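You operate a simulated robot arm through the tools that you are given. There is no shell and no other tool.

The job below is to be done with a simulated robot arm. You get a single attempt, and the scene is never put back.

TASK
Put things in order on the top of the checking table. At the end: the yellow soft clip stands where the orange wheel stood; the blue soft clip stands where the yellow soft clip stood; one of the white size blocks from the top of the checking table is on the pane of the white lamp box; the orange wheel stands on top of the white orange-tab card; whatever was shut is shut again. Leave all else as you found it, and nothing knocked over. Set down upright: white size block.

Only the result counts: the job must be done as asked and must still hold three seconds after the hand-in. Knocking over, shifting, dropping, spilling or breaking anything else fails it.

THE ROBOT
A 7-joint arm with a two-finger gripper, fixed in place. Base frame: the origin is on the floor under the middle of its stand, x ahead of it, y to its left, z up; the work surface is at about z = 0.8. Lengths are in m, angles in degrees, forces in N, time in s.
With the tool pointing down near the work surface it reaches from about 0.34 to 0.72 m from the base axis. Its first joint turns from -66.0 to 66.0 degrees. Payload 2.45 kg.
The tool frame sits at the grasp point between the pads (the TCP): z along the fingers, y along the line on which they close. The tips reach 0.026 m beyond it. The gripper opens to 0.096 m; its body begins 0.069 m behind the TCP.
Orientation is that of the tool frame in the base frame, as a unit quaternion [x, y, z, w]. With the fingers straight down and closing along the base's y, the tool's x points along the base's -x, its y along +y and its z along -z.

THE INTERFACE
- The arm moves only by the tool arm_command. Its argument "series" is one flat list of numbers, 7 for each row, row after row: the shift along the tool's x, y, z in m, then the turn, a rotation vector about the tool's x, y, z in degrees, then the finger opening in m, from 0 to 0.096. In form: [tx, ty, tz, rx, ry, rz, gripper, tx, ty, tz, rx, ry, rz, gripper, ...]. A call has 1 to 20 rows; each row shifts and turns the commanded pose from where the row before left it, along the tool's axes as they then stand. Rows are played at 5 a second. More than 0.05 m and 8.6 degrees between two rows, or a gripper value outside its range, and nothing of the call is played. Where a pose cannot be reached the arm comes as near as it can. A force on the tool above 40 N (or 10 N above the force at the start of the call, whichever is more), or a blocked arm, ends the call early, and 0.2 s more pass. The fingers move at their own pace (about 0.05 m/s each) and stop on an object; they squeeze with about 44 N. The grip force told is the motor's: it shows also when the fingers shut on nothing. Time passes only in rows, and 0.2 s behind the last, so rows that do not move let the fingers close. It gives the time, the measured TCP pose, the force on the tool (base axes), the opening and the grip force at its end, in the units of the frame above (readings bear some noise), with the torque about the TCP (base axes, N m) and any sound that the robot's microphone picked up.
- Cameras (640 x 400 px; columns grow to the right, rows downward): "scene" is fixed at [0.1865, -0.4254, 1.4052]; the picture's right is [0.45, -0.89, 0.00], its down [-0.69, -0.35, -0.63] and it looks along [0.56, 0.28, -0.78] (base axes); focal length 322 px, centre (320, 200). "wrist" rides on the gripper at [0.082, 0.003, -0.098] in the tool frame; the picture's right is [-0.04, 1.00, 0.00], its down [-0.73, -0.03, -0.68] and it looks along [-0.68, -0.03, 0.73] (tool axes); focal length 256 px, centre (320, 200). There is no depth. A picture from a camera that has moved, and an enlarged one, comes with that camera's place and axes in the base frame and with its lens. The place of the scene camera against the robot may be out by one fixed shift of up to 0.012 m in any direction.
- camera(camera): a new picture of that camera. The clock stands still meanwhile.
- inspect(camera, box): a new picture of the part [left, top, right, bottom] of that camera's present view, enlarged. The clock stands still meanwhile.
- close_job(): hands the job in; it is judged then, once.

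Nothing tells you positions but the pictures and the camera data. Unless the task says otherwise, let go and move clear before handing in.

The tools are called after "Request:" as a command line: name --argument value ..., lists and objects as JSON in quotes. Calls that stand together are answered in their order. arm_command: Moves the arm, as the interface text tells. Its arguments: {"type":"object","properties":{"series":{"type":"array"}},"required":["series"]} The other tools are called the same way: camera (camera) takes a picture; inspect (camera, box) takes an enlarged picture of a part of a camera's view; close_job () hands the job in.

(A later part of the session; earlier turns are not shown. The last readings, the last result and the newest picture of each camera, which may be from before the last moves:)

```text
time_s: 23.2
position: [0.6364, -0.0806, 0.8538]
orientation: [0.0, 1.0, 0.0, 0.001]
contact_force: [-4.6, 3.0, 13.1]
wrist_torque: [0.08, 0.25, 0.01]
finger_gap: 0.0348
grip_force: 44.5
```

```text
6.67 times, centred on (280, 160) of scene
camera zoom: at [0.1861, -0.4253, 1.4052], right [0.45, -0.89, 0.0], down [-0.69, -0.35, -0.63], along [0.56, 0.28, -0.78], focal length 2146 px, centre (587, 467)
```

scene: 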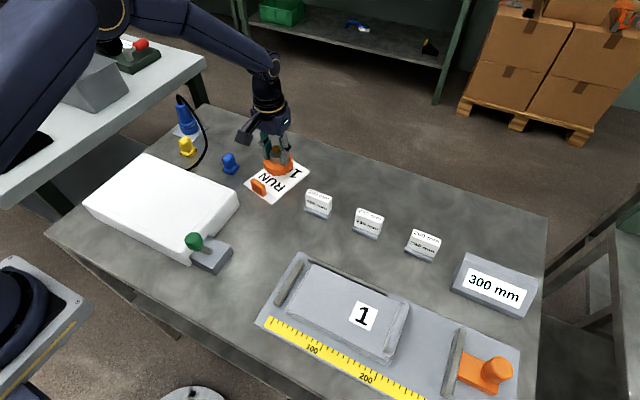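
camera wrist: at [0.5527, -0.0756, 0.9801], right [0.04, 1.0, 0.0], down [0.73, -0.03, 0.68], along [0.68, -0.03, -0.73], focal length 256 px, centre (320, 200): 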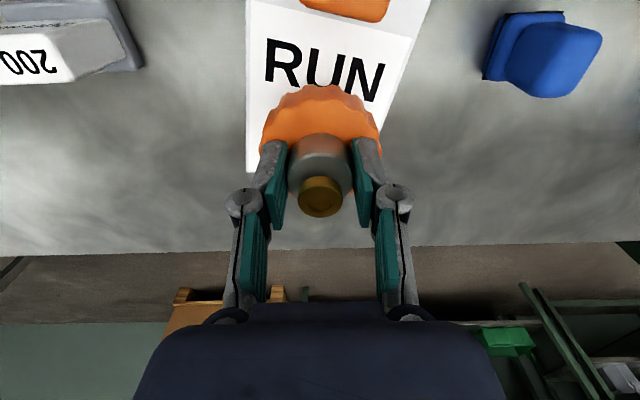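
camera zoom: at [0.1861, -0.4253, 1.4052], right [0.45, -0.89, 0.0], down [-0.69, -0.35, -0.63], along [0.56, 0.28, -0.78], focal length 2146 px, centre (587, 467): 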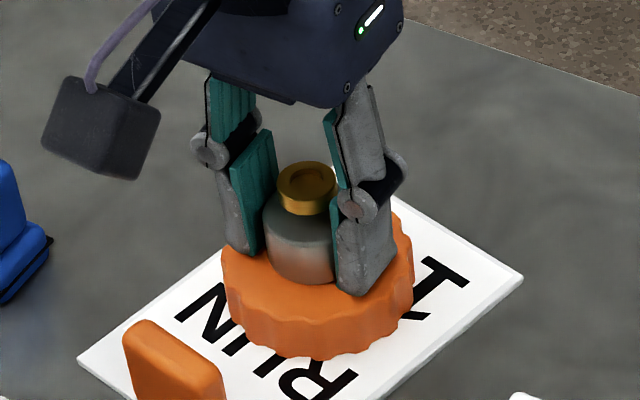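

It's in contact at about 13 N. I'll ease up 1 mm, open the fingers and rise clear.

Request:
arm_command --series '[0, 0, -0.001, 0, 0, 0, 0.0, 0, 0, 0, 0, 0, 0, 0.04, 0, 0, 0, 0, 0, 0, 0.06, 0, 0, 0, 0, 0, 0, 0.06, 0, 0, -0.01, 0, 0, 0, 0.06, 0, 0, -0.02, 0, 0, 0, 0.06, 0, 0, -0.03, 0, 0, 0, 0.06, 0, 0, -0.03, 0, 0, 0, 0.06]'

Request:
inspect --camera "scene" --box '[230, 110, 330, 210]'

Request:
camera --camera "wrist"

```text
time_s: 25.0
position: [0.6368, -0.0801, 0.9449]
orientation: [0.0, 1.0, 0.0, -0.001]
contact_force: [-0.2, 0.1, -0.2]
wrist_torque: [0.0, -0.01, 0.02]
finger_gap: 0.0601
grip_force: 0.0
```

```text
4.00 times, centred on (280, 160) of scene
camera zoom: at [0.1865, -0.4254, 1.4052], right [0.45, -0.89, 0.0], down [-0.69, -0.35, -0.63], along [0.56, 0.28, -0.78], focal length 1288 px, centre (480, 360)
```

zoom: 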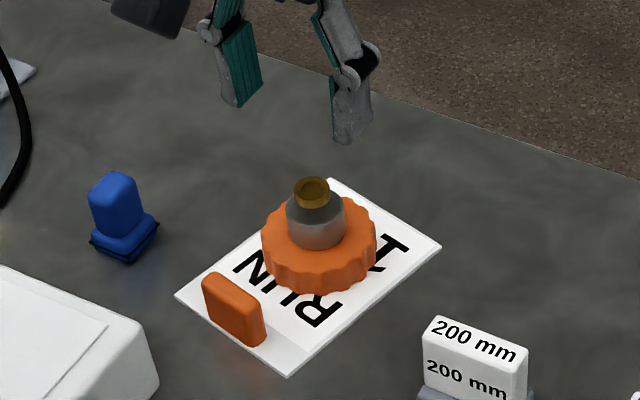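

```text
taken
camera wrist: at [0.5538, -0.0758, 1.0427], right [0.04, 1.0, 0.0], down [0.73, -0.03, 0.68], along [0.68, -0.03, -0.73], focal length 256 px, centre (320, 200)
```

wrist: 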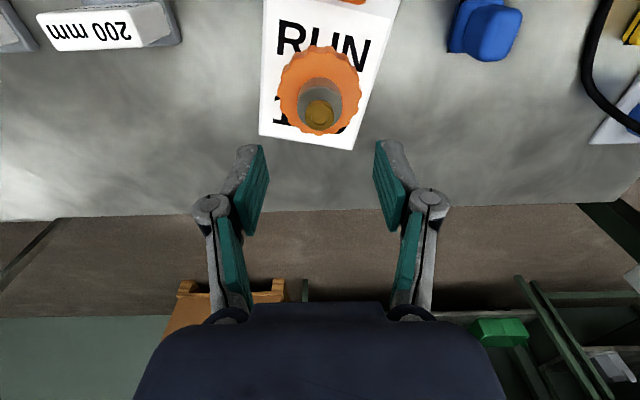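

The wheel now stands on the card, clear of the tab. Next I'll move back and left to look closely at the yellow clip.

Request:
arm_command --series '[0.02, 0.01, -0.02, 0, 0, 0, 0.06, 0.03, 0.02, -0.01, 0, 0, 0, 0.06, 0.03, 0.03, 0, 0, 0, 0, 0.06, 0.03, 0.035, 0, 0, 0, 0, 0.06, 0.027, 0.035, 0, 0, 0, 0, 0.06, 0, 0.045, 0, 0, 0, 0, 0.06, 0, 0.045, 0, 0, 0, 0, 0.06, 0, 0.04, 0.01, 0, 0, 0, 0.06, 0, 0, 0.01, 0, 0, 0, 0.06, 0, 0, 0, 0, 0, 0, 0.06]'

Request:
camera --camera "wrist"

Request:
inspect --camera "wrist" --box '[240, 100, 432, 220]'

Request:
camera --camera "scene"

```text
time_s: 27.2
position: [0.4992, 0.1799, 0.9518]
orientation: [0.001, 1.0, -0.001, 0.0]
contact_force: [0.7, 0.4, 0.9]
wrist_torque: [0.02, 0.0, -0.02]
finger_gap: 0.0602
grip_force: 0.1
```

```text
taken
camera wrist: at [0.417, 0.1845, 1.0487], right [0.04, 1.0, 0.0], down [0.73, -0.03, 0.68], along [0.68, -0.03, -0.73], focal length 256 px, centre (320, 200)
```

wrist: 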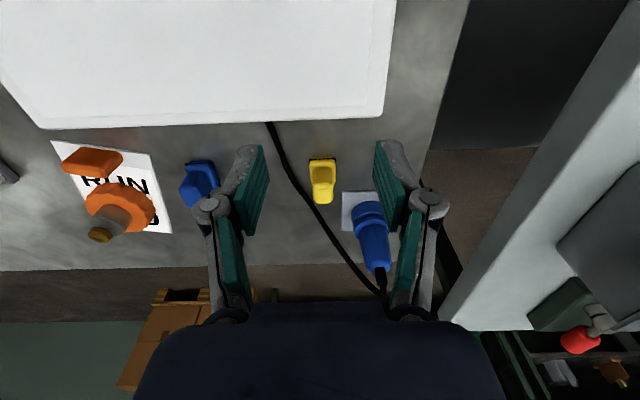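

```text
3.33 times, centred on (336, 160) of wrist
camera zoom: at [0.417, 0.1845, 1.0487], right [0.04, 1.0, 0.0], down [0.73, -0.03, 0.68], along [0.68, -0.03, -0.73], focal length 853 px, centre (267, 333)
```

zoom: 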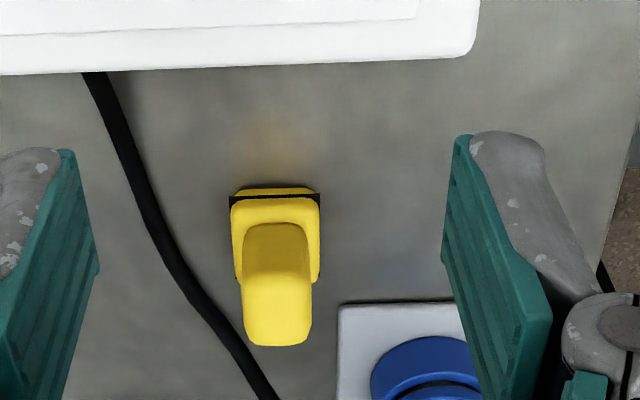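

```text
taken
```

scene: 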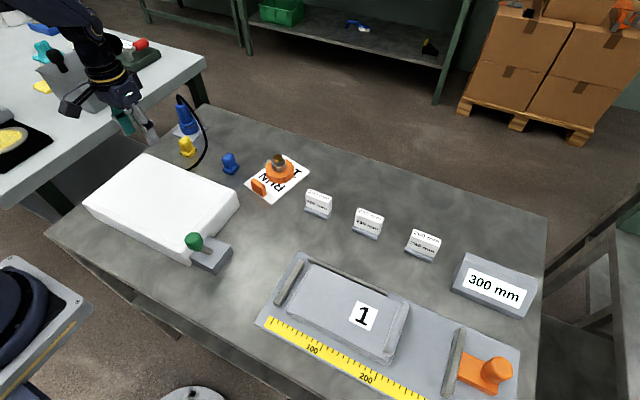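

The yellow clip's body is centred near (0.596, 0.180). It's about 21 mm wide, its foot is about 10 mm high and its top is near z = 0.85. The cable lies on the table beside it, so I'll come straight down with narrow fingers, keeping the tips above the foot and cable.

Request:
arm_command --series '[-0.033, 0, 0, 0, 0, 0, 0.045, -0.033, 0, 0, 0, 0, 0, 0.045, -0.031, 0, 0, 0, 0, 0, 0.045, 0, 0, 0.02, 0, 0, 0, 0.045, 0, 0, 0.02, 0, 0, 0, 0.045, 0, 0, 0.01, 0, 0, 0, 0.045, 0, 0, 0, 0, 0, 0, 0.045]'

Request:
camera --camera "wrist"

Request:
inspect --camera "wrist" --box '[230, 70, 410, 210]'

Request:
inspect --camera "scene" --box '[140, 80, 240, 180]'

```text
time_s: 28.8
position: [0.5951, 0.1807, 0.9017]
orientation: [0.0, 1.0, 0.0, 0.0]
contact_force: [-0.7, 0.2, 0.7]
wrist_torque: [0.03, 0.0, 0.02]
finger_gap: 0.045
grip_force: 0.1
```

```text
taken
camera wrist: at [0.5136, 0.1845, 0.9991], right [0.04, 1.0, 0.0], down [0.73, -0.03, 0.68], along [0.68, -0.03, -0.73], focal length 256 px, centre (320, 200)
```

wrist: 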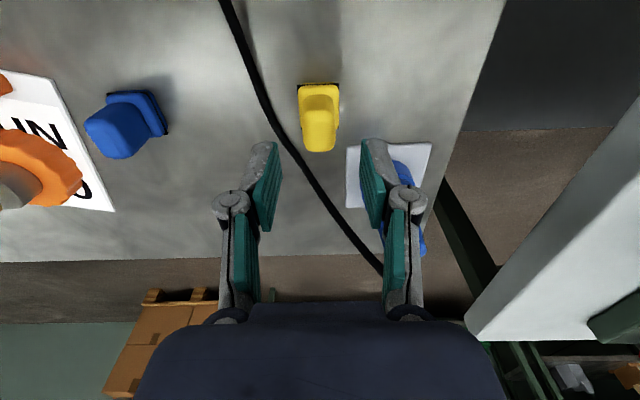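

```text
2.86 times, centred on (320, 140) of wrist
camera zoom: at [0.5136, 0.1845, 0.9991], right [0.04, 1.0, 0.0], down [0.73, -0.03, 0.68], along [0.68, -0.03, -0.73], focal length 731 px, centre (320, 371)
```

zoom: 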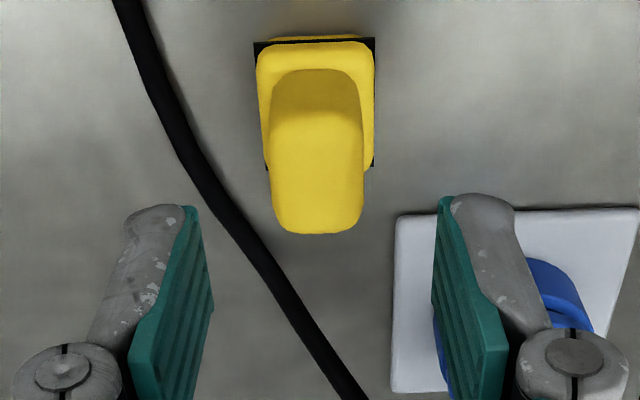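

```text
4.00 times, centred on (190, 130) of scene
camera zoom: at [0.1865, -0.4254, 1.4052], right [0.45, -0.89, 0.0], down [-0.69, -0.35, -0.63], along [0.56, 0.28, -0.78], focal length 1288 px, centre (840, 480)
```

zoom: 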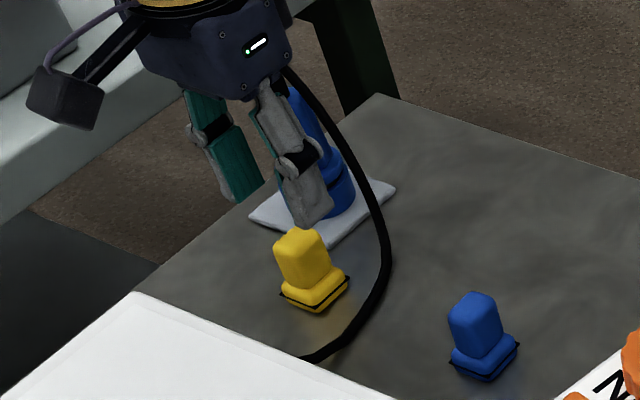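

The clip is centred between the fingers and the cable and plug are clear of them. I'll go down to z = 0.846 and close.

Request:
arm_command --series '[0, 0, 0.02, 0, 0, 0, 0.045, 0, 0, 0.02, 0, 0, 0, 0.045, 0, 0, 0.016, 0, 0, 0, 0.045, 0, 0, 0, 0, 0, 0, 0.045]'

Request:
inspect --camera "wrist" --box '[230, 70, 410, 210]'

Request:
inspect --camera "scene" --box '[140, 80, 240, 180]'

```text
time_s: 29.8
position: [0.5953, 0.1798, 0.8452]
orientation: [0.0, 1.0, 0.0, 0.001]
contact_force: [-1.9, -0.3, 0.1]
wrist_torque: [0.03, -0.01, -0.01]
finger_gap: 0.045
grip_force: 0.1
```

```text
2.86 times, centred on (320, 140) of wrist
camera zoom: at [0.5129, 0.1839, 0.9434], right [0.04, 1.0, 0.0], down [0.73, -0.03, 0.68], along [0.68, -0.03, -0.73], focal length 731 px, centre (320, 371)
```

zoom: 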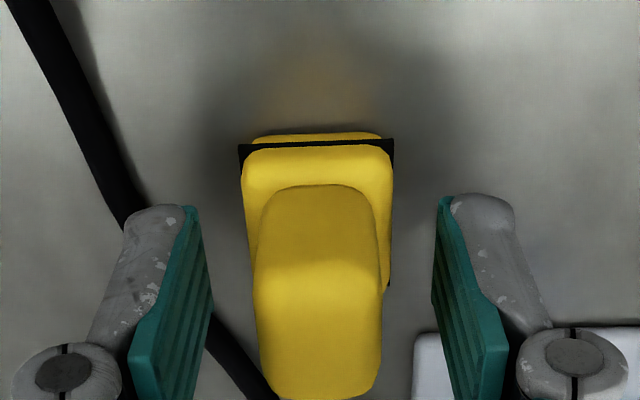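

```text
4.00 times, centred on (190, 130) of scene
camera zoom: at [0.1865, -0.4254, 1.4052], right [0.45, -0.89, 0.0], down [-0.69, -0.35, -0.63], along [0.56, 0.28, -0.78], focal length 1288 px, centre (840, 480)
```

zoom: 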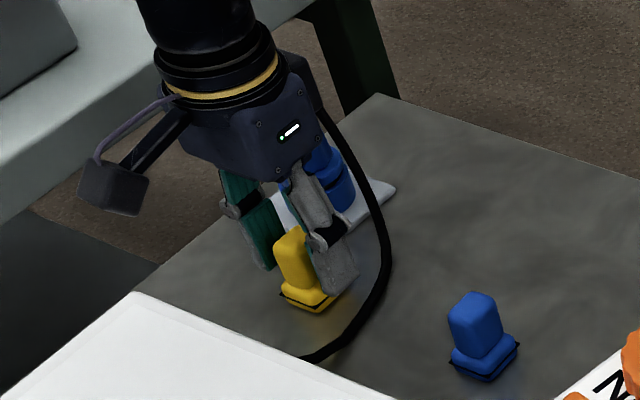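

The clip body sits evenly between the pads and nothing is touching. I'll close on it gently and read the gap.

Request:
arm_command --series '[0, 0, 0, 0, 0, 0, 0.03, 0, 0, 0, 0, 0, 0, 0.018, 0, 0, 0, 0, 0, 0, 0.015, 0, 0, 0, 0, 0, 0, 0.015]'

Request:
inspect --camera "wrist" --box '[230, 70, 410, 210]'

```text
time_s: 30.8
position: [0.5963, 0.1802, 0.846]
orientation: [0.0, 1.0, 0.0, -0.001]
contact_force: [-0.4, 0.5, -0.3]
wrist_torque: [0.0, 0.05, -0.02]
finger_gap: 0.0206
grip_force: 44.1
```

```text
2.86 times, centred on (320, 140) of wrist
camera zoom: at [0.5128, 0.1839, 0.9436], right [0.04, 1.0, 0.0], down [0.73, -0.03, 0.68], along [0.68, -0.03, -0.73], focal length 731 px, centre (320, 371)
```

zoom: 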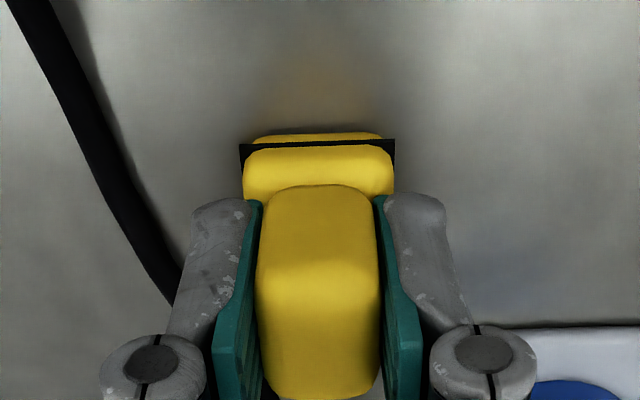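

The grip is firm at 20.6 mm. I'll lift gently, then check that the clip comes along and the cable stays put.

Request:
arm_command --series '[0, 0, -0.002, 0, 0, 0, 0.01, 0, 0, -0.003, 0, 0, 0, 0.01, 0, 0, -0.005, 0, 0, 0, 0.01, 0, 0, -0.006, 0, 0, 0, 0.01, 0, 0, -0.008, 0, 0, 0, 0.01, 0, 0, -0.008, 0, 0, 0, 0.01, 0, 0, 0, 0, 0, 0, 0.01]'

Request:
inspect --camera "scene" --box '[140, 80, 240, 180]'

Request:
inspect --camera "wrist" --box '[230, 70, 410, 210]'

```text
time_s: 32.4
position: [0.5956, 0.1791, 0.8781]
orientation: [0.0, 1.0, 0.0, 0.0]
contact_force: [0.1, 0.4, -0.1]
wrist_torque: [-0.01, 0.01, -0.03]
finger_gap: 0.0206
grip_force: 43.9
```

```text
4.00 times, centred on (190, 130) of scene
camera zoom: at [0.1865, -0.4254, 1.4052], right [0.45, -0.89, 0.0], down [-0.69, -0.35, -0.63], along [0.56, 0.28, -0.78], focal length 1288 px, centre (840, 480)
```

zoom: 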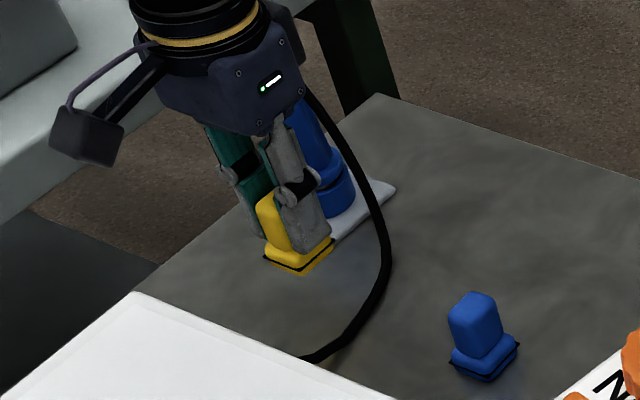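

```text
2.86 times, centred on (320, 140) of wrist
camera zoom: at [0.5133, 0.1839, 0.976], right [0.04, 1.0, 0.0], down [0.73, -0.03, 0.68], along [0.68, -0.03, -0.73], focal length 731 px, centre (320, 371)
```

zoom: 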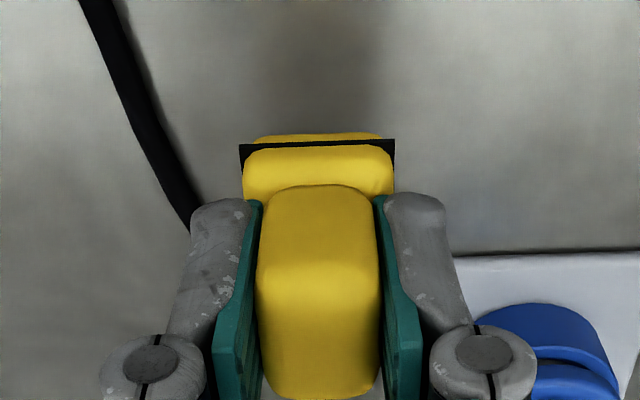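

The yellow clip is up and the cable hasn't moved. I'll lift it above everything and carry it across to where the wheel stood.

Request:
arm_command --series '[0, 0, -0.012, 0, 0, 0, 0.01, 0, 0, -0.016, 0, 0, 0, 0.01, 0, 0, -0.016, 0, 0, 0, 0.01, 0, 0, -0.016, 0, 0, 0, 0.01, 0, 0, -0.01, 0, 0, 0, 0.01, 0.01, -0.012, 0, 0, 0, 0, 0.01, 0.01, -0.02, 0, 0, 0, 0, 0.01, 0, -0.03, 0, 0, 0, 0, 0.01, 0, -0.03, 0, 0, 0, 0, 0.01, 0, -0.03, 0, 0, 0, 0, 0.01, 0, -0.03, 0, 0, 0, 0, 0.01, 0, -0.03, 0, 0, 0, 0, 0.01, 0, -0.03, 0, 0, 0, 0, 0.01, 0, -0.03, 0, 0, 0, 0, 0.01, 0, -0.03, 0, 0, 0, 0, 0.01, 0, -0.03, 0, 0, 0, 0, 0.01, 0, -0.03, 0, 0, 0, 0, 0.01, 0, -0.02, 0, 0, 0, 0, 0.01, 0, -0.01, 0, 0, 0, 0, 0.01, 0, 0, 0, 0, 0, 0, 0.01]'

Request:
camera --camera "scene"

Request:
camera --camera "wrist"

```text
time_s: 36.6
position: [0.5755, -0.1827, 0.9492]
orientation: [0.0, 1.0, 0.0, -0.001]
contact_force: [-0.1, 0.0, -1.0]
wrist_torque: [-0.01, 0.0, -0.03]
finger_gap: 0.0207
grip_force: 44.3
```

```text
taken
```

scene: 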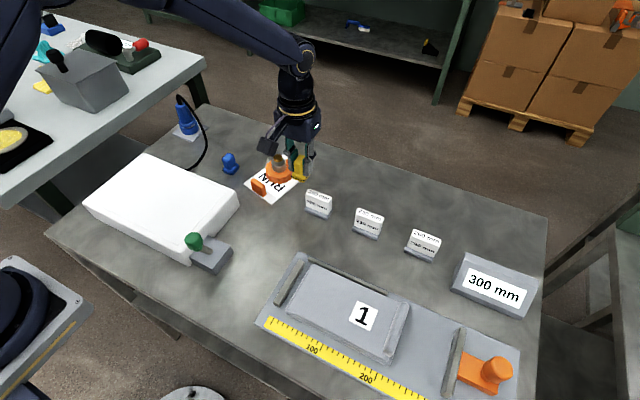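

```text
taken
camera wrist: at [0.4929, -0.1781, 1.0469], right [0.04, 1.0, 0.0], down [0.73, -0.03, 0.68], along [0.68, -0.03, -0.73], focal length 256 px, centre (320, 200)
```

wrist: 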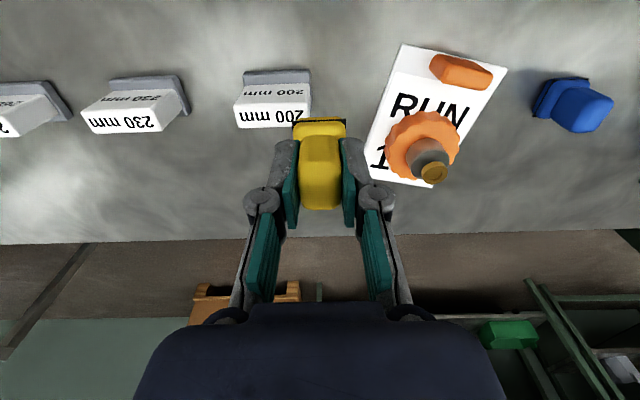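

The clip is held well at (0.576, -0.183). I'll move on to the wheel's old spot at about (0.665, -0.280) and start down.

Request:
arm_command --series '[-0.01, -0.01, 0, 0, 0, 0, 0.01, -0.02, -0.022, 0, 0, 0, 0, 0.01, -0.02, -0.022, 0, 0, 0, 0, 0.01, -0.02, -0.022, 0, 0, 0, 0, 0.01, -0.013, -0.015, 0, 0, 0, 0, 0.01, -0.006, -0.006, 0.01, 0, 0, 0, 0.01, 0, 0, 0.02, 0, 0, 0, 0.01, 0, 0, 0.02, 0, 0, 0, 0.01, 0, 0, 0.02, 0, 0, 0, 0.01, 0, 0, 0.01, 0, 0, 0, 0.01, 0, 0, 0, 0, 0, 0, 0.01]'

Request:
camera --camera "wrist"

Request:
inspect --camera "scene" --box '[310, 130, 410, 210]'

```text
time_s: 39.0
position: [0.6642, -0.2796, 0.8676]
orientation: [0.0, 1.0, -0.001, 0.0]
contact_force: [-0.1, 0.3, -0.1]
wrist_torque: [0.02, 0.01, 0.01]
finger_gap: 0.0207
grip_force: 43.7
```

```text
taken
camera wrist: at [0.582, -0.2754, 0.9655], right [0.04, 1.0, 0.0], down [0.73, -0.03, 0.68], along [0.68, -0.03, -0.73], focal length 256 px, centre (320, 200)
```

wrist: 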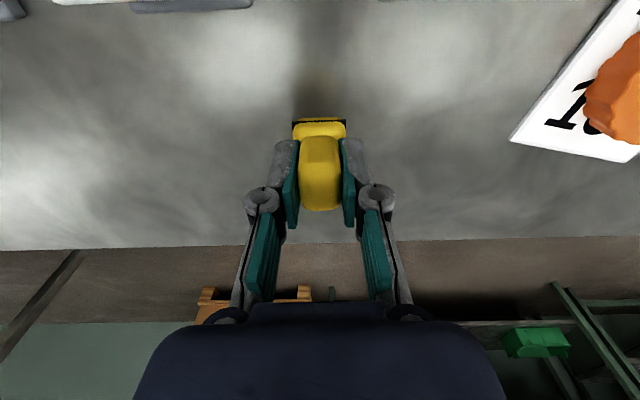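

```text
5.00 times, centred on (360, 170) of scene
camera zoom: at [0.1865, -0.4254, 1.4052], right [0.45, -0.89, 0.0], down [-0.69, -0.35, -0.63], along [0.56, 0.28, -0.78], focal length 1609 px, centre (120, 350)
```

zoom: 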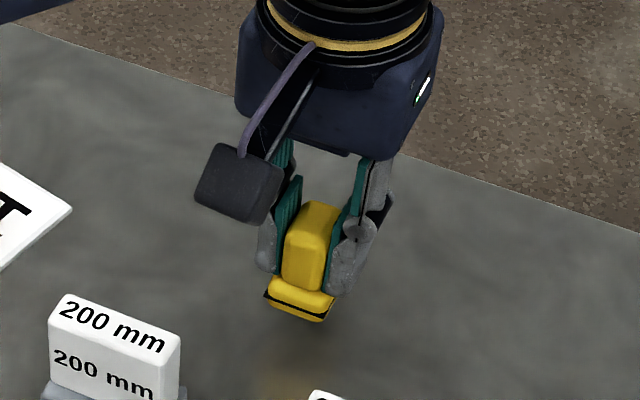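

The clip is right above the wheel's old place. I'll go down gently to just above contact.

Request:
arm_command --series '[0, 0, 0.006, 0, 0, 0, 0.01, 0, 0, 0.006, 0, 0, 0, 0.01, 0, 0, 0.005, 0, 0, 0, 0.01, 0, 0, 0.002, 0, 0, 0, 0.01]'

Request:
arm_command --series '[0, 0, 0.001, 0, 0, 0, 0.01]'

Request:
arm_command --series '[0, 0, 0.001, 0, 0, 0, 0.01]'

```text
time_s: 40.0
position: [0.664, -0.2779, 0.8491]
orientation: [0.0, 1.0, 0.0, 0.0]
contact_force: [-0.5, 0.3, -1.2]
wrist_torque: [0.05, 0.03, -0.01]
finger_gap: 0.0208
grip_force: 44.1
```

```text
time_s: 40.4
position: [0.663, -0.279, 0.8483]
orientation: [-0.001, 1.0, 0.0, -0.001]
contact_force: [-0.6, 0.1, 0.3]
wrist_torque: [-0.02, 0.01, 0.0]
finger_gap: 0.0204
grip_force: 44.2
```

```text
time_s: 40.8
position: [0.6613, -0.2788, 0.8468]
orientation: [0.0, 1.0, 0.0, 0.0]
contact_force: [-0.2, 0.0, -0.8]
wrist_torque: [-0.03, 0.06, 0.01]
finger_gap: 0.0206
grip_force: 44.9
```

There's no contact yet at z = 0.847. I'll carry on in millimetre steps.

Request:
arm_command --series '[0, 0, 0.001, 0, 0, 0, 0.01]'

Request:
arm_command --series '[0, 0, 0.001, 0, 0, 0, 0.01]'

Request:
inspect --camera "scene" --box '[320, 150, 400, 210]'

```text
time_s: 41.2
position: [0.6632, -0.2785, 0.8468]
orientation: [0.001, 1.0, 0.0, 0.0]
contact_force: [-0.5, 0.0, -0.1]
wrist_torque: [0.04, 0.01, 0.0]
finger_gap: 0.0208
grip_force: 43.8
```

```text
time_s: 41.6
position: [0.6635, -0.2778, 0.8469]
orientation: [0.001, 1.0, 0.0, 0.0]
contact_force: [-0.6, 0.3, -0.8]
wrist_torque: [0.03, 0.01, 0.01]
finger_gap: 0.0206
grip_force: 43.8
```

```text
6.67 times, centred on (360, 180) of scene
camera zoom: at [0.1865, -0.4254, 1.4052], right [0.45, -0.89, 0.0], down [-0.69, -0.35, -0.63], along [0.56, 0.28, -0.78], focal length 2146 px, centre (53, 333)
```

zoom: 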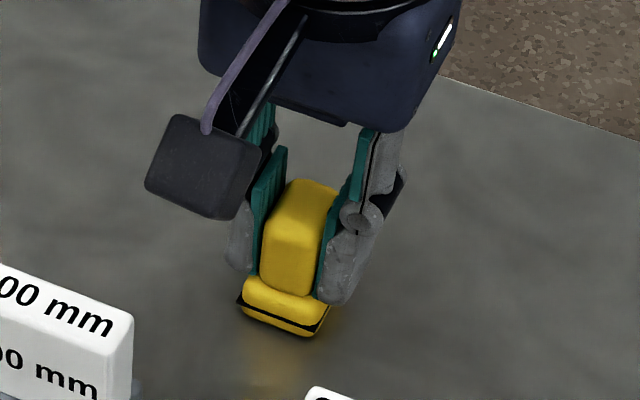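

The height has stayed at 0.847, perhaps because of the reach limit. I'll pull back 2 mm in x and step down again.

Request:
arm_command --series '[0.002, 0, 0, 0, 0, 0, 0.01, 0, 0, 0.0005, 0, 0, 0, 0.01]'

Request:
arm_command --series '[0, 0, 0.001, 0, 0, 0, 0.01]'

```text
time_s: 42.2
position: [0.663, -0.2788, 0.8458]
orientation: [0.0, 1.0, 0.0, 0.0]
contact_force: [-0.8, 1.1, 4.5]
wrist_torque: [0.03, 0.06, -0.04]
finger_gap: 0.0209
grip_force: 44.1
```

```text
time_s: 42.6
position: [0.6631, -0.2779, 0.8465]
orientation: [0.0, 1.0, 0.0, 0.002]
contact_force: [-3.0, 2.4, 14.4]
wrist_torque: [0.12, 0.17, 0.0]
finger_gap: 0.021
grip_force: 44.0
```

The clip is in contact at 14 N. I'll ease up 1 mm, open and rise clear.

Request:
arm_command --series '[0, 0, -0.001, 0, 0, 0, 0.01, 0, 0, 0, 0, 0, 0, 0.025, 0, 0, 0, 0, 0, 0, 0.045, 0, 0, 0, 0, 0, 0, 0.045, 0, 0, -0.01, 0, 0, 0, 0.045, 0, 0, -0.02, 0, 0, 0, 0.045, 0, 0, -0.03, 0, 0, 0, 0.045, 0, 0, -0.03, 0, 0, 0, 0.045, 0, 0, 0, 0, 0, 0, 0.045]'

Request:
camera --camera "wrist"

Request:
inspect --camera "scene" --box '[310, 130, 410, 210]'

```text
time_s: 44.6
position: [0.6626, -0.2815, 0.9354]
orientation: [0.001, 1.0, 0.001, 0.0]
contact_force: [0.3, -1.1, -0.7]
wrist_torque: [-0.01, -0.01, 0.05]
finger_gap: 0.0451
grip_force: 0.2
```

```text
taken
camera wrist: at [0.5806, -0.277, 1.033], right [0.04, 1.0, 0.0], down [0.73, -0.03, 0.68], along [0.68, -0.03, -0.73], focal length 256 px, centre (320, 200)
```

wrist: 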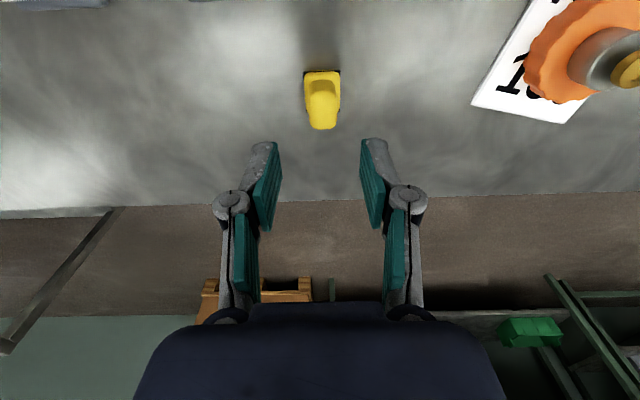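

```text
5.00 times, centred on (360, 170) of scene
camera zoom: at [0.1865, -0.4254, 1.4052], right [0.45, -0.89, 0.0], down [-0.69, -0.35, -0.63], along [0.56, 0.28, -0.78], focal length 1609 px, centre (120, 350)
```

zoom: 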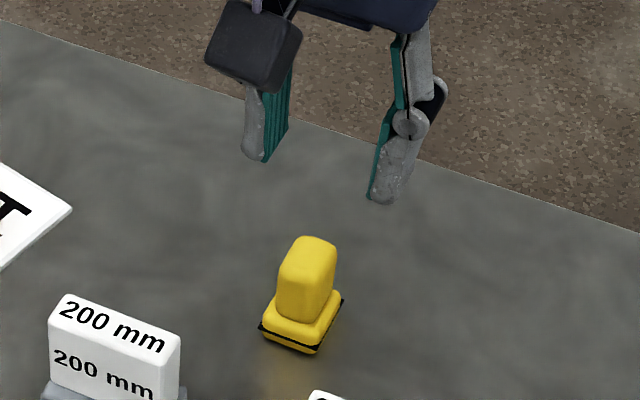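

The yellow clip now stands upright on the wheel's old place. Next I'll go over to the blue clip near (0.604, 0.043) for a close look.

Request:
arm_command --series '[0.01, 0.01, -0.02, 0, 0, 0, 0.045, 0.02, 0.03, -0.01, 0, 0, 0, 0.045, 0.02, 0.038, 0, 0, 0, 0, 0.045, 0.02, 0.038, 0, 0, 0, 0, 0.045, 0.02, 0.038, 0, 0, 0, 0, 0.045, 0.02, 0.038, 0, 0, 0, 0, 0.045, 0.02, 0.038, 0, 0, 0, 0, 0.045, 0.015, 0.038, 0, 0, 0, 0, 0.045, 0, 0.038, 0, 0, 0, 0, 0.045, 0, 0.02, 0.005, 0, 0, 0, 0.045, 0, 0, 0, 0, 0, 0, 0.045]'

Request:
camera --camera "wrist"

Request:
inspect --camera "wrist" --box '[240, 90, 400, 210]'

Request:
inspect --camera "scene" --box '[180, 120, 280, 200]'

```text
time_s: 47.0
position: [0.5168, 0.0474, 0.9612]
orientation: [0.001, 1.0, -0.001, 0.0]
contact_force: [-1.1, 0.5, -0.4]
wrist_torque: [0.01, -0.01, 0.06]
finger_gap: 0.0451
grip_force: 0.1
```

```text
taken
camera wrist: at [0.4338, 0.0512, 1.0586], right [0.04, 1.0, 0.0], down [0.73, -0.03, 0.68], along [0.68, -0.03, -0.73], focal length 256 px, centre (320, 200)
```

wrist: 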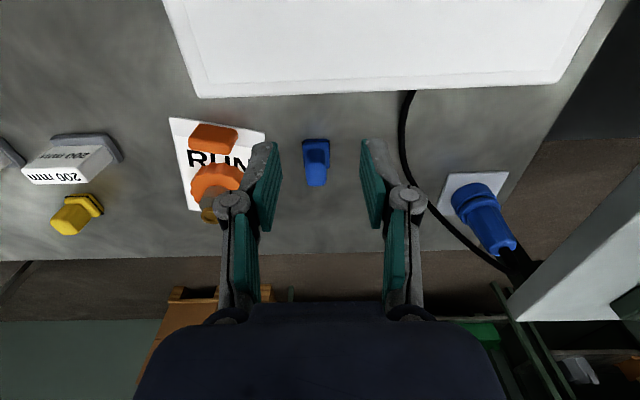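

```text
3.33 times, centred on (320, 150) of wrist
camera zoom: at [0.4338, 0.0512, 1.0586], right [0.04, 1.0, 0.0], down [0.73, -0.03, 0.68], along [0.68, -0.03, -0.73], focal length 853 px, centre (320, 367)
```

zoom: 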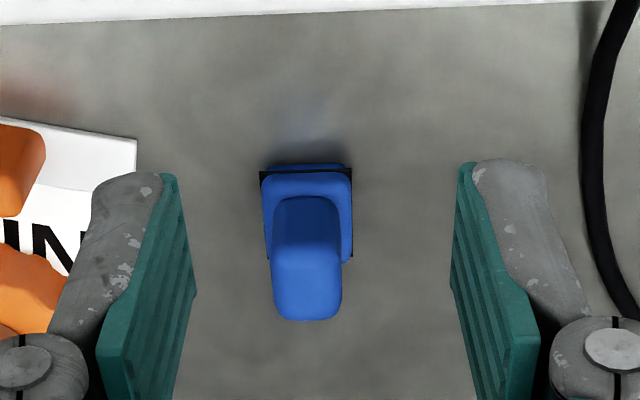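

```text
5.00 times, centred on (230, 160) of scene
camera zoom: at [0.1865, -0.4253, 1.4052], right [0.45, -0.89, 0.0], down [-0.69, -0.35, -0.63], along [0.56, 0.28, -0.78], focal length 1609 px, centre (770, 400)
```

zoom: 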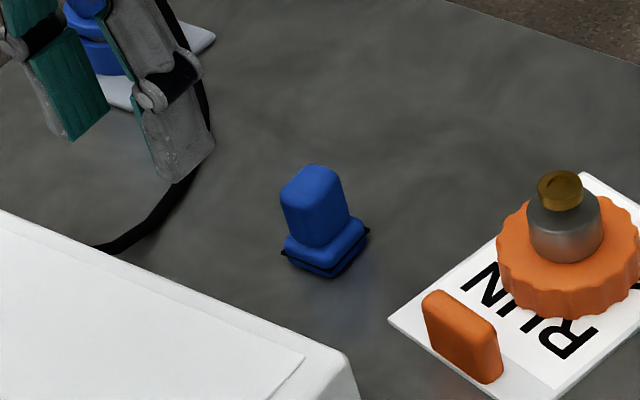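

The blue clip stands aligned with the axes at about (0.597, 0.0395), the same shape as the yellow one. I'll go over it and down to z = 0.90, then check.

Request:
arm_command --series '[-0.027, -0.003, 0.01, 0, 0, 0, 0.045, -0.027, -0.003, 0.01, 0, 0, 0, 0.045, -0.025, -0.002, 0.02, 0, 0, 0, 0.045, 0, 0, 0.02, 0, 0, 0, 0.045, 0, 0, 0, 0, 0, 0, 0.045]'

Request:
inspect --camera "wrist" --box '[230, 70, 410, 210]'

```text
time_s: 48.2
position: [0.5963, 0.0399, 0.9021]
orientation: [0.0, 1.0, 0.0, 0.0]
contact_force: [0.5, -0.9, 0.5]
wrist_torque: [-0.01, -0.01, -0.01]
finger_gap: 0.0448
grip_force: 0.0
```

```text
2.86 times, centred on (320, 140) of wrist
camera zoom: at [0.5135, 0.0437, 0.9996], right [0.04, 1.0, 0.0], down [0.73, -0.03, 0.68], along [0.68, -0.03, -0.73], focal length 731 px, centre (320, 371)
```

zoom: 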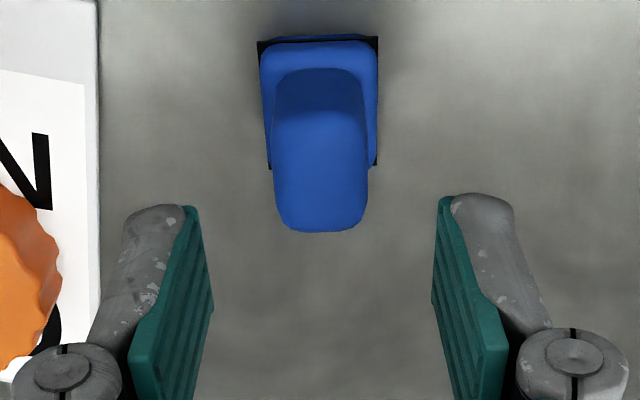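

It's well aligned. I'll go down to z = 0.846 and close on the blue clip.

Request:
arm_command --series '[0, 0, 0.02, 0, 0, 0, 0.045, 0, 0, 0.02, 0, 0, 0, 0.045, 0, 0, 0.016, 0, 0, 0, 0.045, 0, 0, 0, 0, 0, 0, 0.045, 0, 0, 0, 0, 0, 0, 0.03, 0, 0, 0, 0, 0, 0, 0.018, 0, 0, 0, 0, 0, 0, 0.01, 0, 0, 0, 0, 0, 0, 0.01]'

Request:
inspect --camera "wrist" --box '[230, 70, 410, 210]'

```text
time_s: 50.0
position: [0.5971, 0.0389, 0.8436]
orientation: [0.0, 1.0, 0.0, -0.001]
contact_force: [-0.3, -0.9, -0.9]
wrist_torque: [0.03, 0.02, 0.01]
finger_gap: 0.021
grip_force: 44.0
```

```text
2.86 times, centred on (320, 140) of wrist
camera zoom: at [0.5142, 0.043, 0.942], right [0.04, 1.0, 0.0], down [0.73, -0.03, 0.68], along [0.68, -0.03, -0.73], focal length 731 px, centre (320, 371)
```

zoom: 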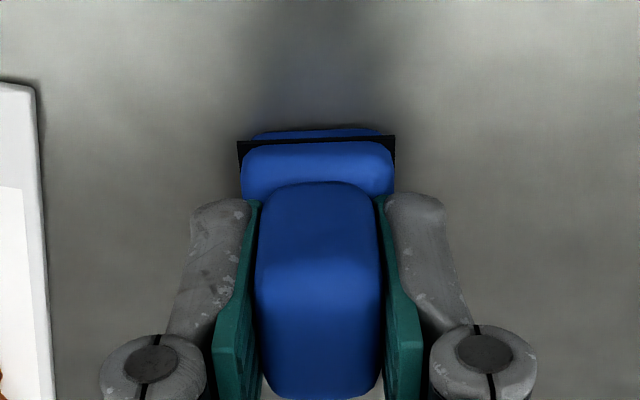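

The grip is firm at 21 mm. I'll lift gently to about z = 0.90.

Request:
arm_command --series '[0, 0, -0.002, 0, 0, 0, 0.01, 0, 0, -0.003, 0, 0, 0, 0.01, 0, 0, -0.005, 0, 0, 0, 0.01, 0, 0, -0.008, 0, 0, 0, 0.01, 0, 0, -0.012, 0, 0, 0, 0.01, 0, 0, -0.014, 0, 0, 0, 0.01, 0, 0, -0.014, 0, 0, 0, 0.01, 0, 0, -0.006, 0, 0, 0, 0.01, 0, 0, 0, 0, 0, 0, 0.01]'

Request:
inspect --camera "scene" --box '[160, 80, 280, 180]'

```text
time_s: 52.0
position: [0.5971, 0.0397, 0.9069]
orientation: [0.0, 1.0, 0.0, 0.0]
contact_force: [-0.4, -1.2, -0.3]
wrist_torque: [0.03, -0.03, 0.0]
finger_gap: 0.021
grip_force: 44.0
```

```text
4.00 times, centred on (220, 130) of scene
camera zoom: at [0.1865, -0.4254, 1.4052], right [0.45, -0.89, 0.0], down [-0.69, -0.35, -0.63], along [0.56, 0.28, -0.78], focal length 1288 px, centre (720, 480)
```

zoom: 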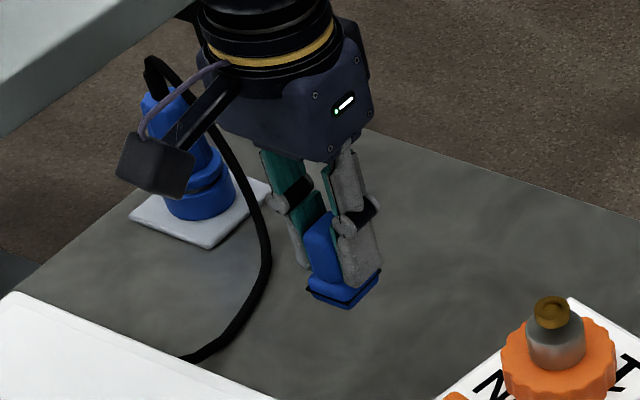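

The blue clip is up. I'll carry it across at this height, well above the cable, to the yellow clip's old place at (0.597, 0.180).

Request:
arm_command --series '[0, 0.01, 0, 0, 0, 0, 0.01, 0, 0.02, 0, 0, 0, 0, 0.01, 0, 0.02, 0, 0, 0, 0, 0.01, 0, 0.02, 0, 0, 0, 0, 0.01, 0, 0.02, 0, 0, 0, 0, 0.01, 0, 0.02, 0, 0, 0, 0, 0.01, 0, 0.02, 0, 0, 0, 0, 0.01, 0, 0.01, 0, 0, 0, 0, 0.01, 0, 0, 0, 0, 0, 0, 0.01]'

Request:
inspect --camera "wrist" --box '[200, 50, 440, 250]'

Request:
inspect --camera "scene" --box '[140, 80, 240, 180]'

```text
time_s: 54.0
position: [0.594, 0.1782, 0.9065]
orientation: [0.001, 1.0, 0.0, 0.0]
contact_force: [0.6, -0.5, 0.3]
wrist_torque: [0.01, 0.04, -0.01]
finger_gap: 0.0205
grip_force: 44.4
```

```text
2.00 times, centred on (320, 150) of wrist
camera zoom: at [0.5118, 0.1824, 1.0042], right [0.04, 1.0, 0.0], down [0.73, -0.03, 0.68], along [0.68, -0.03, -0.73], focal length 512 px, centre (320, 300)
```

zoom: 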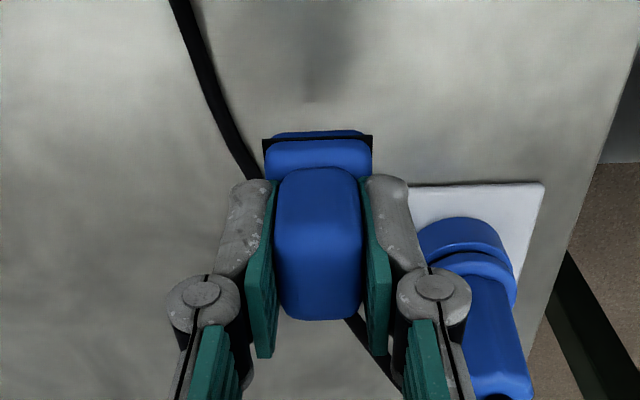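

```text
4.00 times, centred on (190, 130) of scene
camera zoom: at [0.1865, -0.4254, 1.4052], right [0.45, -0.89, 0.0], down [-0.69, -0.35, -0.63], along [0.56, 0.28, -0.78], focal length 1288 px, centre (840, 480)
```

zoom: 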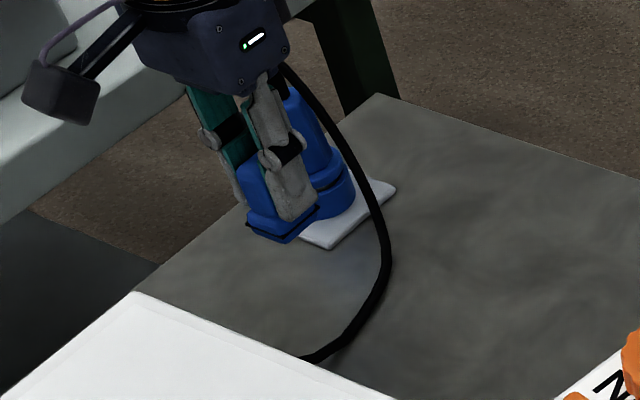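

The blue clip hangs over the right place. I'll lower it and then feel for contact in small steps.

Request:
arm_command --series '[0, 0, 0.015, 0, 0, 0, 0.01, 0, 0, 0.015, 0, 0, 0, 0.01, 0, 0, 0.015, 0, 0, 0, 0.01, 0, 0, 0.01, 0, 0, 0, 0.01, 0, 0, 0, 0, 0, 0, 0.01]'

Request:
inspect --camera "wrist" --box '[200, 50, 440, 250]'

Request:
inspect --camera "scene" --box '[140, 80, 240, 180]'

```text
time_s: 55.2
position: [0.5955, 0.1772, 0.853]
orientation: [0.0, 1.0, 0.0, 0.0]
contact_force: [-0.4, 0.0, -0.2]
wrist_torque: [-0.01, 0.0, -0.01]
finger_gap: 0.0207
grip_force: 44.4
```

```text
2.00 times, centred on (320, 150) of wrist
camera zoom: at [0.5134, 0.1826, 0.9508], right [0.04, 1.0, 0.0], down [0.73, -0.03, 0.68], along [0.68, -0.03, -0.73], focal length 512 px, centre (320, 300)
```

zoom: 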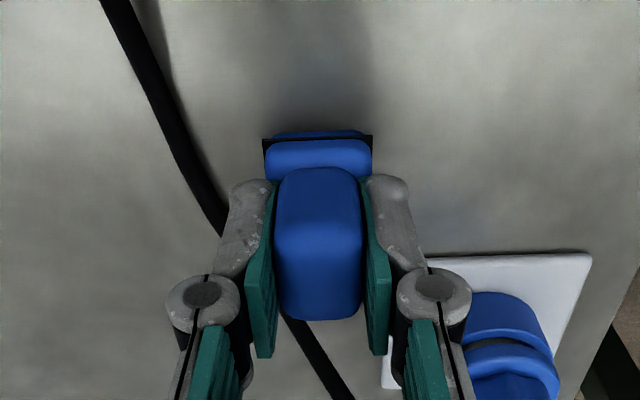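

```text
4.00 times, centred on (190, 130) of scene
camera zoom: at [0.1865, -0.4254, 1.4052], right [0.45, -0.89, 0.0], down [-0.69, -0.35, -0.63], along [0.56, 0.28, -0.78], focal length 1288 px, centre (840, 480)
```

zoom: 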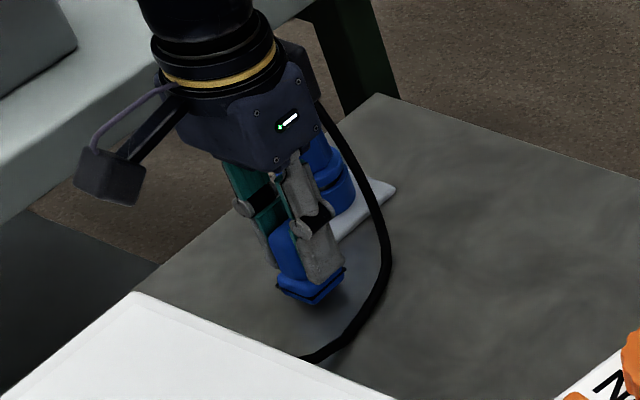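

It's well placed, about 8 mm above the table. I'll nudge 1 mm left and continue down.

Request:
arm_command --series '[-0.001, 0.0015, 0.003, 0, 0, 0, 0.01, 0, 0, 0.002, 0, 0, 0, 0.01, 0, 0, 0.001, 0, 0, 0, 0.01]'

Request:
arm_command --series '[0, 0, 0.001, 0, 0, 0, 0.01]'

Request:
arm_command --series '[0, 0, 0.001, 0, 0, 0, 0.01]'

```text
time_s: 56.0
position: [0.5988, 0.1803, 0.8466]
orientation: [0.0, 1.0, 0.001, 0.0]
contact_force: [0.3, 0.0, 0.0]
wrist_torque: [0.0, -0.02, 0.01]
finger_gap: 0.0207
grip_force: 43.4
```

```text
time_s: 56.4
position: [0.5979, 0.1802, 0.8453]
orientation: [0.001, 1.0, 0.0, 0.0]
contact_force: [0.2, 0.0, -0.8]
wrist_torque: [0.02, 0.02, 0.03]
finger_gap: 0.0204
grip_force: 43.6
```

```text
time_s: 56.8
position: [0.5974, 0.1817, 0.8447]
orientation: [0.001, 1.0, 0.0, 0.0]
contact_force: [-0.5, 0.6, -0.5]
wrist_torque: [0.03, -0.04, 0.0]
finger_gap: 0.0206
grip_force: 44.1
```

It's at (0.597, 0.181) with no contact yet, so I'll keep going in millimetre steps.

Request:
arm_command --series '[0, 0, 0.001, 0, 0, 0, 0.01]'

Request:
arm_command --series '[0, 0, 0.0005, 0, 0, 0, 0.01]'

```text
time_s: 57.2
position: [0.5991, 0.1813, 0.8447]
orientation: [0.0, 1.0, 0.0, 0.0]
contact_force: [-0.8, 0.5, 0.8]
wrist_torque: [0.03, 0.05, 0.04]
finger_gap: 0.0206
grip_force: 43.5
```

```text
time_s: 57.6
position: [0.5984, 0.1805, 0.8431]
orientation: [0.001, 1.0, -0.001, 0.0]
contact_force: [-0.9, 0.8, 1.4]
wrist_torque: [0.12, 0.03, 0.0]
finger_gap: 0.0204
grip_force: 43.8
```

A first light touch shows. I'll go half a millimetre more to confirm.

Request:
arm_command --series '[0, 0, 0.0005, 0, 0, 0, 0.01]'

Request:
inspect --camera "scene" --box '[150, 100, 230, 180]'

```text
time_s: 58.0
position: [0.5977, 0.1798, 0.8441]
orientation: [0.0, 1.0, -0.001, 0.0]
contact_force: [-2.9, 0.3, 9.0]
wrist_torque: [0.07, 0.14, -0.04]
finger_gap: 0.0208
grip_force: 44.0
```

```text
5.00 times, centred on (190, 140) of scene
camera zoom: at [0.1862, -0.4254, 1.4052], right [0.45, -0.89, 0.0], down [-0.69, -0.35, -0.63], along [0.56, 0.28, -0.78], focal length 1609 px, centre (970, 500)
```

zoom: 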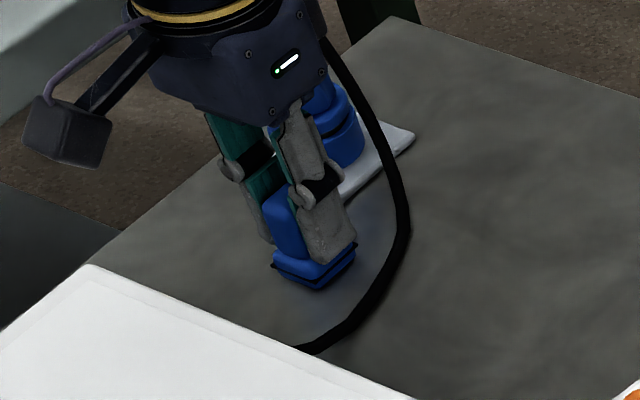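

The clip is on the table at 9 N. I'll ease up slightly, open to 45 mm so the fingers stay clear of the cable, and rise.

Request:
arm_command --series '[0, 0, -0.0007, 0, 0, 0, 0.01, 0, 0, 0, 0, 0, 0, 0.025, 0, 0, 0, 0, 0, 0, 0.042, 0, 0, 0, 0, 0, 0, 0.042, 0, 0, -0.01, 0, 0, 0, 0.042, 0, 0, -0.02, 0, 0, 0, 0.042, 0, 0, -0.03, 0, 0, 0, 0.042, 0, 0, -0.03, 0, 0, 0, 0.042, 0, 0, -0.03, 0, 0, 0, 0.042, 0.04, 0, 0, 0, 0, 0, 0.042, 0.04, 0, 0, 0, 0, 0, 0.042, 0.02, 0, 0, 0, 0, 0, 0.042, 0, 0, 0, 0, 0, 0, 0.042]'

Request:
camera --camera "wrist"

Request:
inspect --camera "scene" --box '[140, 80, 240, 180]'

Request:
camera --camera "scene"

```text
time_s: 60.8
position: [0.4954, 0.1793, 0.9659]
orientation: [0.001, 1.0, 0.001, 0.0]
contact_force: [-0.3, -0.3, 0.4]
wrist_torque: [0.01, -0.01, -0.02]
finger_gap: 0.0418
grip_force: 0.0
```

```text
taken
camera wrist: at [0.4136, 0.183, 1.0631], right [0.04, 1.0, 0.0], down [0.73, -0.03, 0.68], along [0.68, -0.03, -0.73], focal length 256 px, centre (320, 200)
```

wrist: 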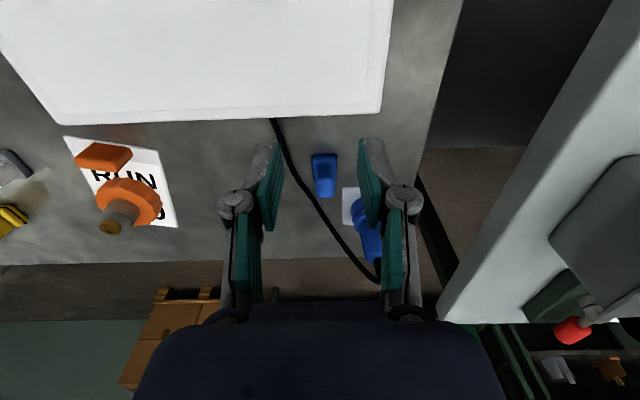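

```text
4.00 times, centred on (190, 130) of scene
camera zoom: at [0.1865, -0.4254, 1.4052], right [0.45, -0.89, 0.0], down [-0.69, -0.35, -0.63], along [0.56, 0.28, -0.78], focal length 1288 px, centre (840, 480)
```

zoom: 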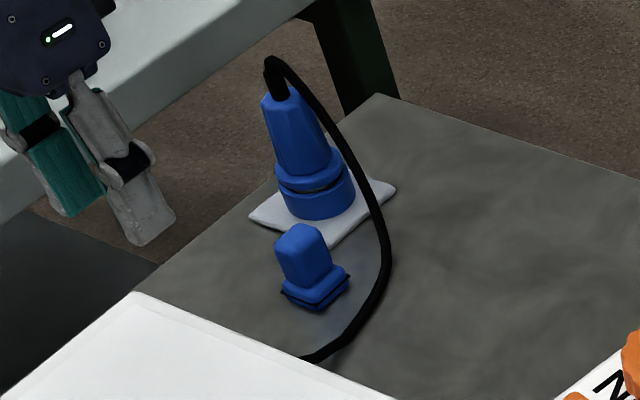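

```text
taken
```

scene: 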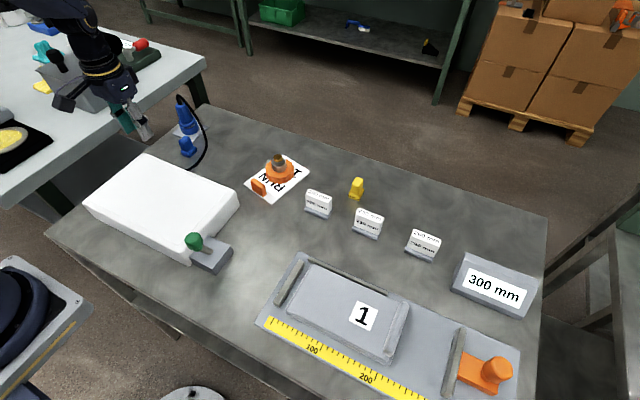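

The blue clip stands in the yellow clip's old place, and the cable and plug haven't moved. Next is a size block: I'll use the 200 mm one near (0.578, -0.22), starting with a close look.

Request:
arm_command --series '[0, -0.02, 0, 0, 0, 0, 0.06, 0, -0.04, 0, 0, 0, 0, 0.08, 0, -0.04, 0, 0, 0, 0, 0.09, 0, -0.04, 0, 0, 0, 0, 0.09, 0, -0.04, 0, 0, 0, 0, 0.09, 0, -0.04, 0, 0, 0, 0, 0.09, 0, -0.04, 0, 0, 0, 0, 0.09, 0, -0.04, 0, 0, 0, 0, 0.09, 0, -0.04, 0, 0, 0, 0, 0.09, 0, -0.04, 0, 0, 0, 0, 0.09, 0, -0.02, 0, 0, 0, 0, 0.09, 0, 0, 0, 0, 0, 0, 0.09]'

Request:
camera --camera "wrist"

Request:
inspect --camera "wrist" --box '[220, 90, 420, 220]'

Request:
inspect --camera "scene" --box '[280, 160, 380, 240]'

```text
time_s: 63.4
position: [0.4976, -0.2199, 0.9644]
orientation: [0.001, 1.0, 0.0, 0.0]
contact_force: [0.5, -0.2, 0.3]
wrist_torque: [-0.02, -0.02, 0.05]
finger_gap: 0.0903
grip_force: 0.1
```

```text
taken
camera wrist: at [0.4158, -0.2162, 1.0617], right [0.04, 1.0, 0.0], down [0.73, -0.03, 0.68], along [0.68, -0.03, -0.73], focal length 256 px, centre (320, 200)
```

wrist: 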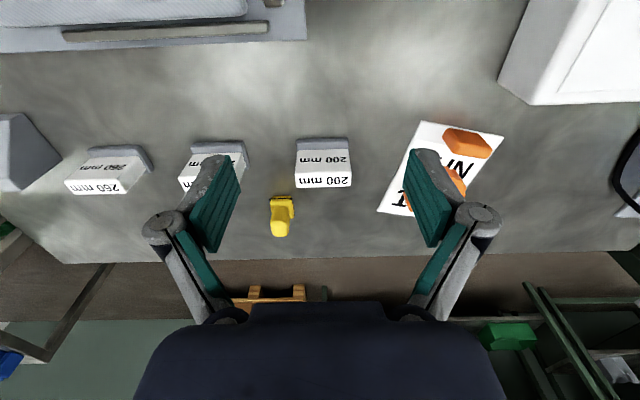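

```text
3.08 times, centred on (320, 155) of wrist
camera zoom: at [0.4158, -0.2162, 1.0617], right [0.04, 1.0, 0.0], down [0.73, -0.03, 0.68], along [0.68, -0.03, -0.73], focal length 788 px, centre (320, 338)
```

zoom: 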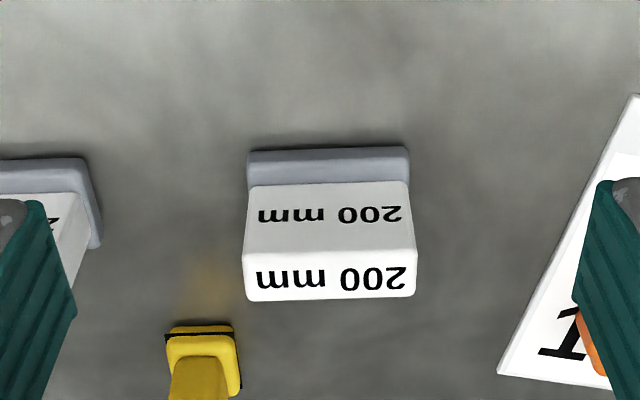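

```text
5.00 times, centred on (330, 200) of scene
camera zoom: at [0.1864, -0.4254, 1.4052], right [0.45, -0.89, 0.0], down [-0.7, -0.35, -0.63], along [0.56, 0.28, -0.78], focal length 1609 px, centre (270, 200)
```

zoom: 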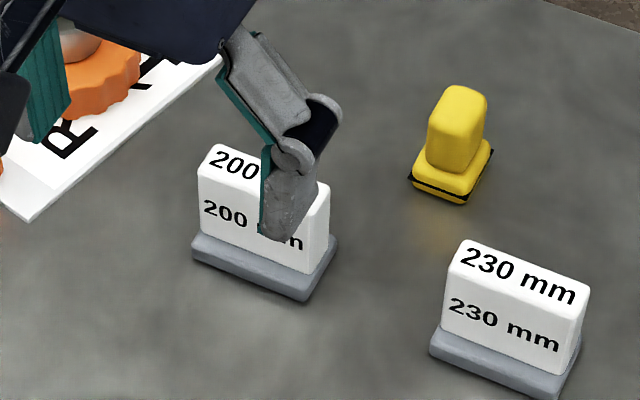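

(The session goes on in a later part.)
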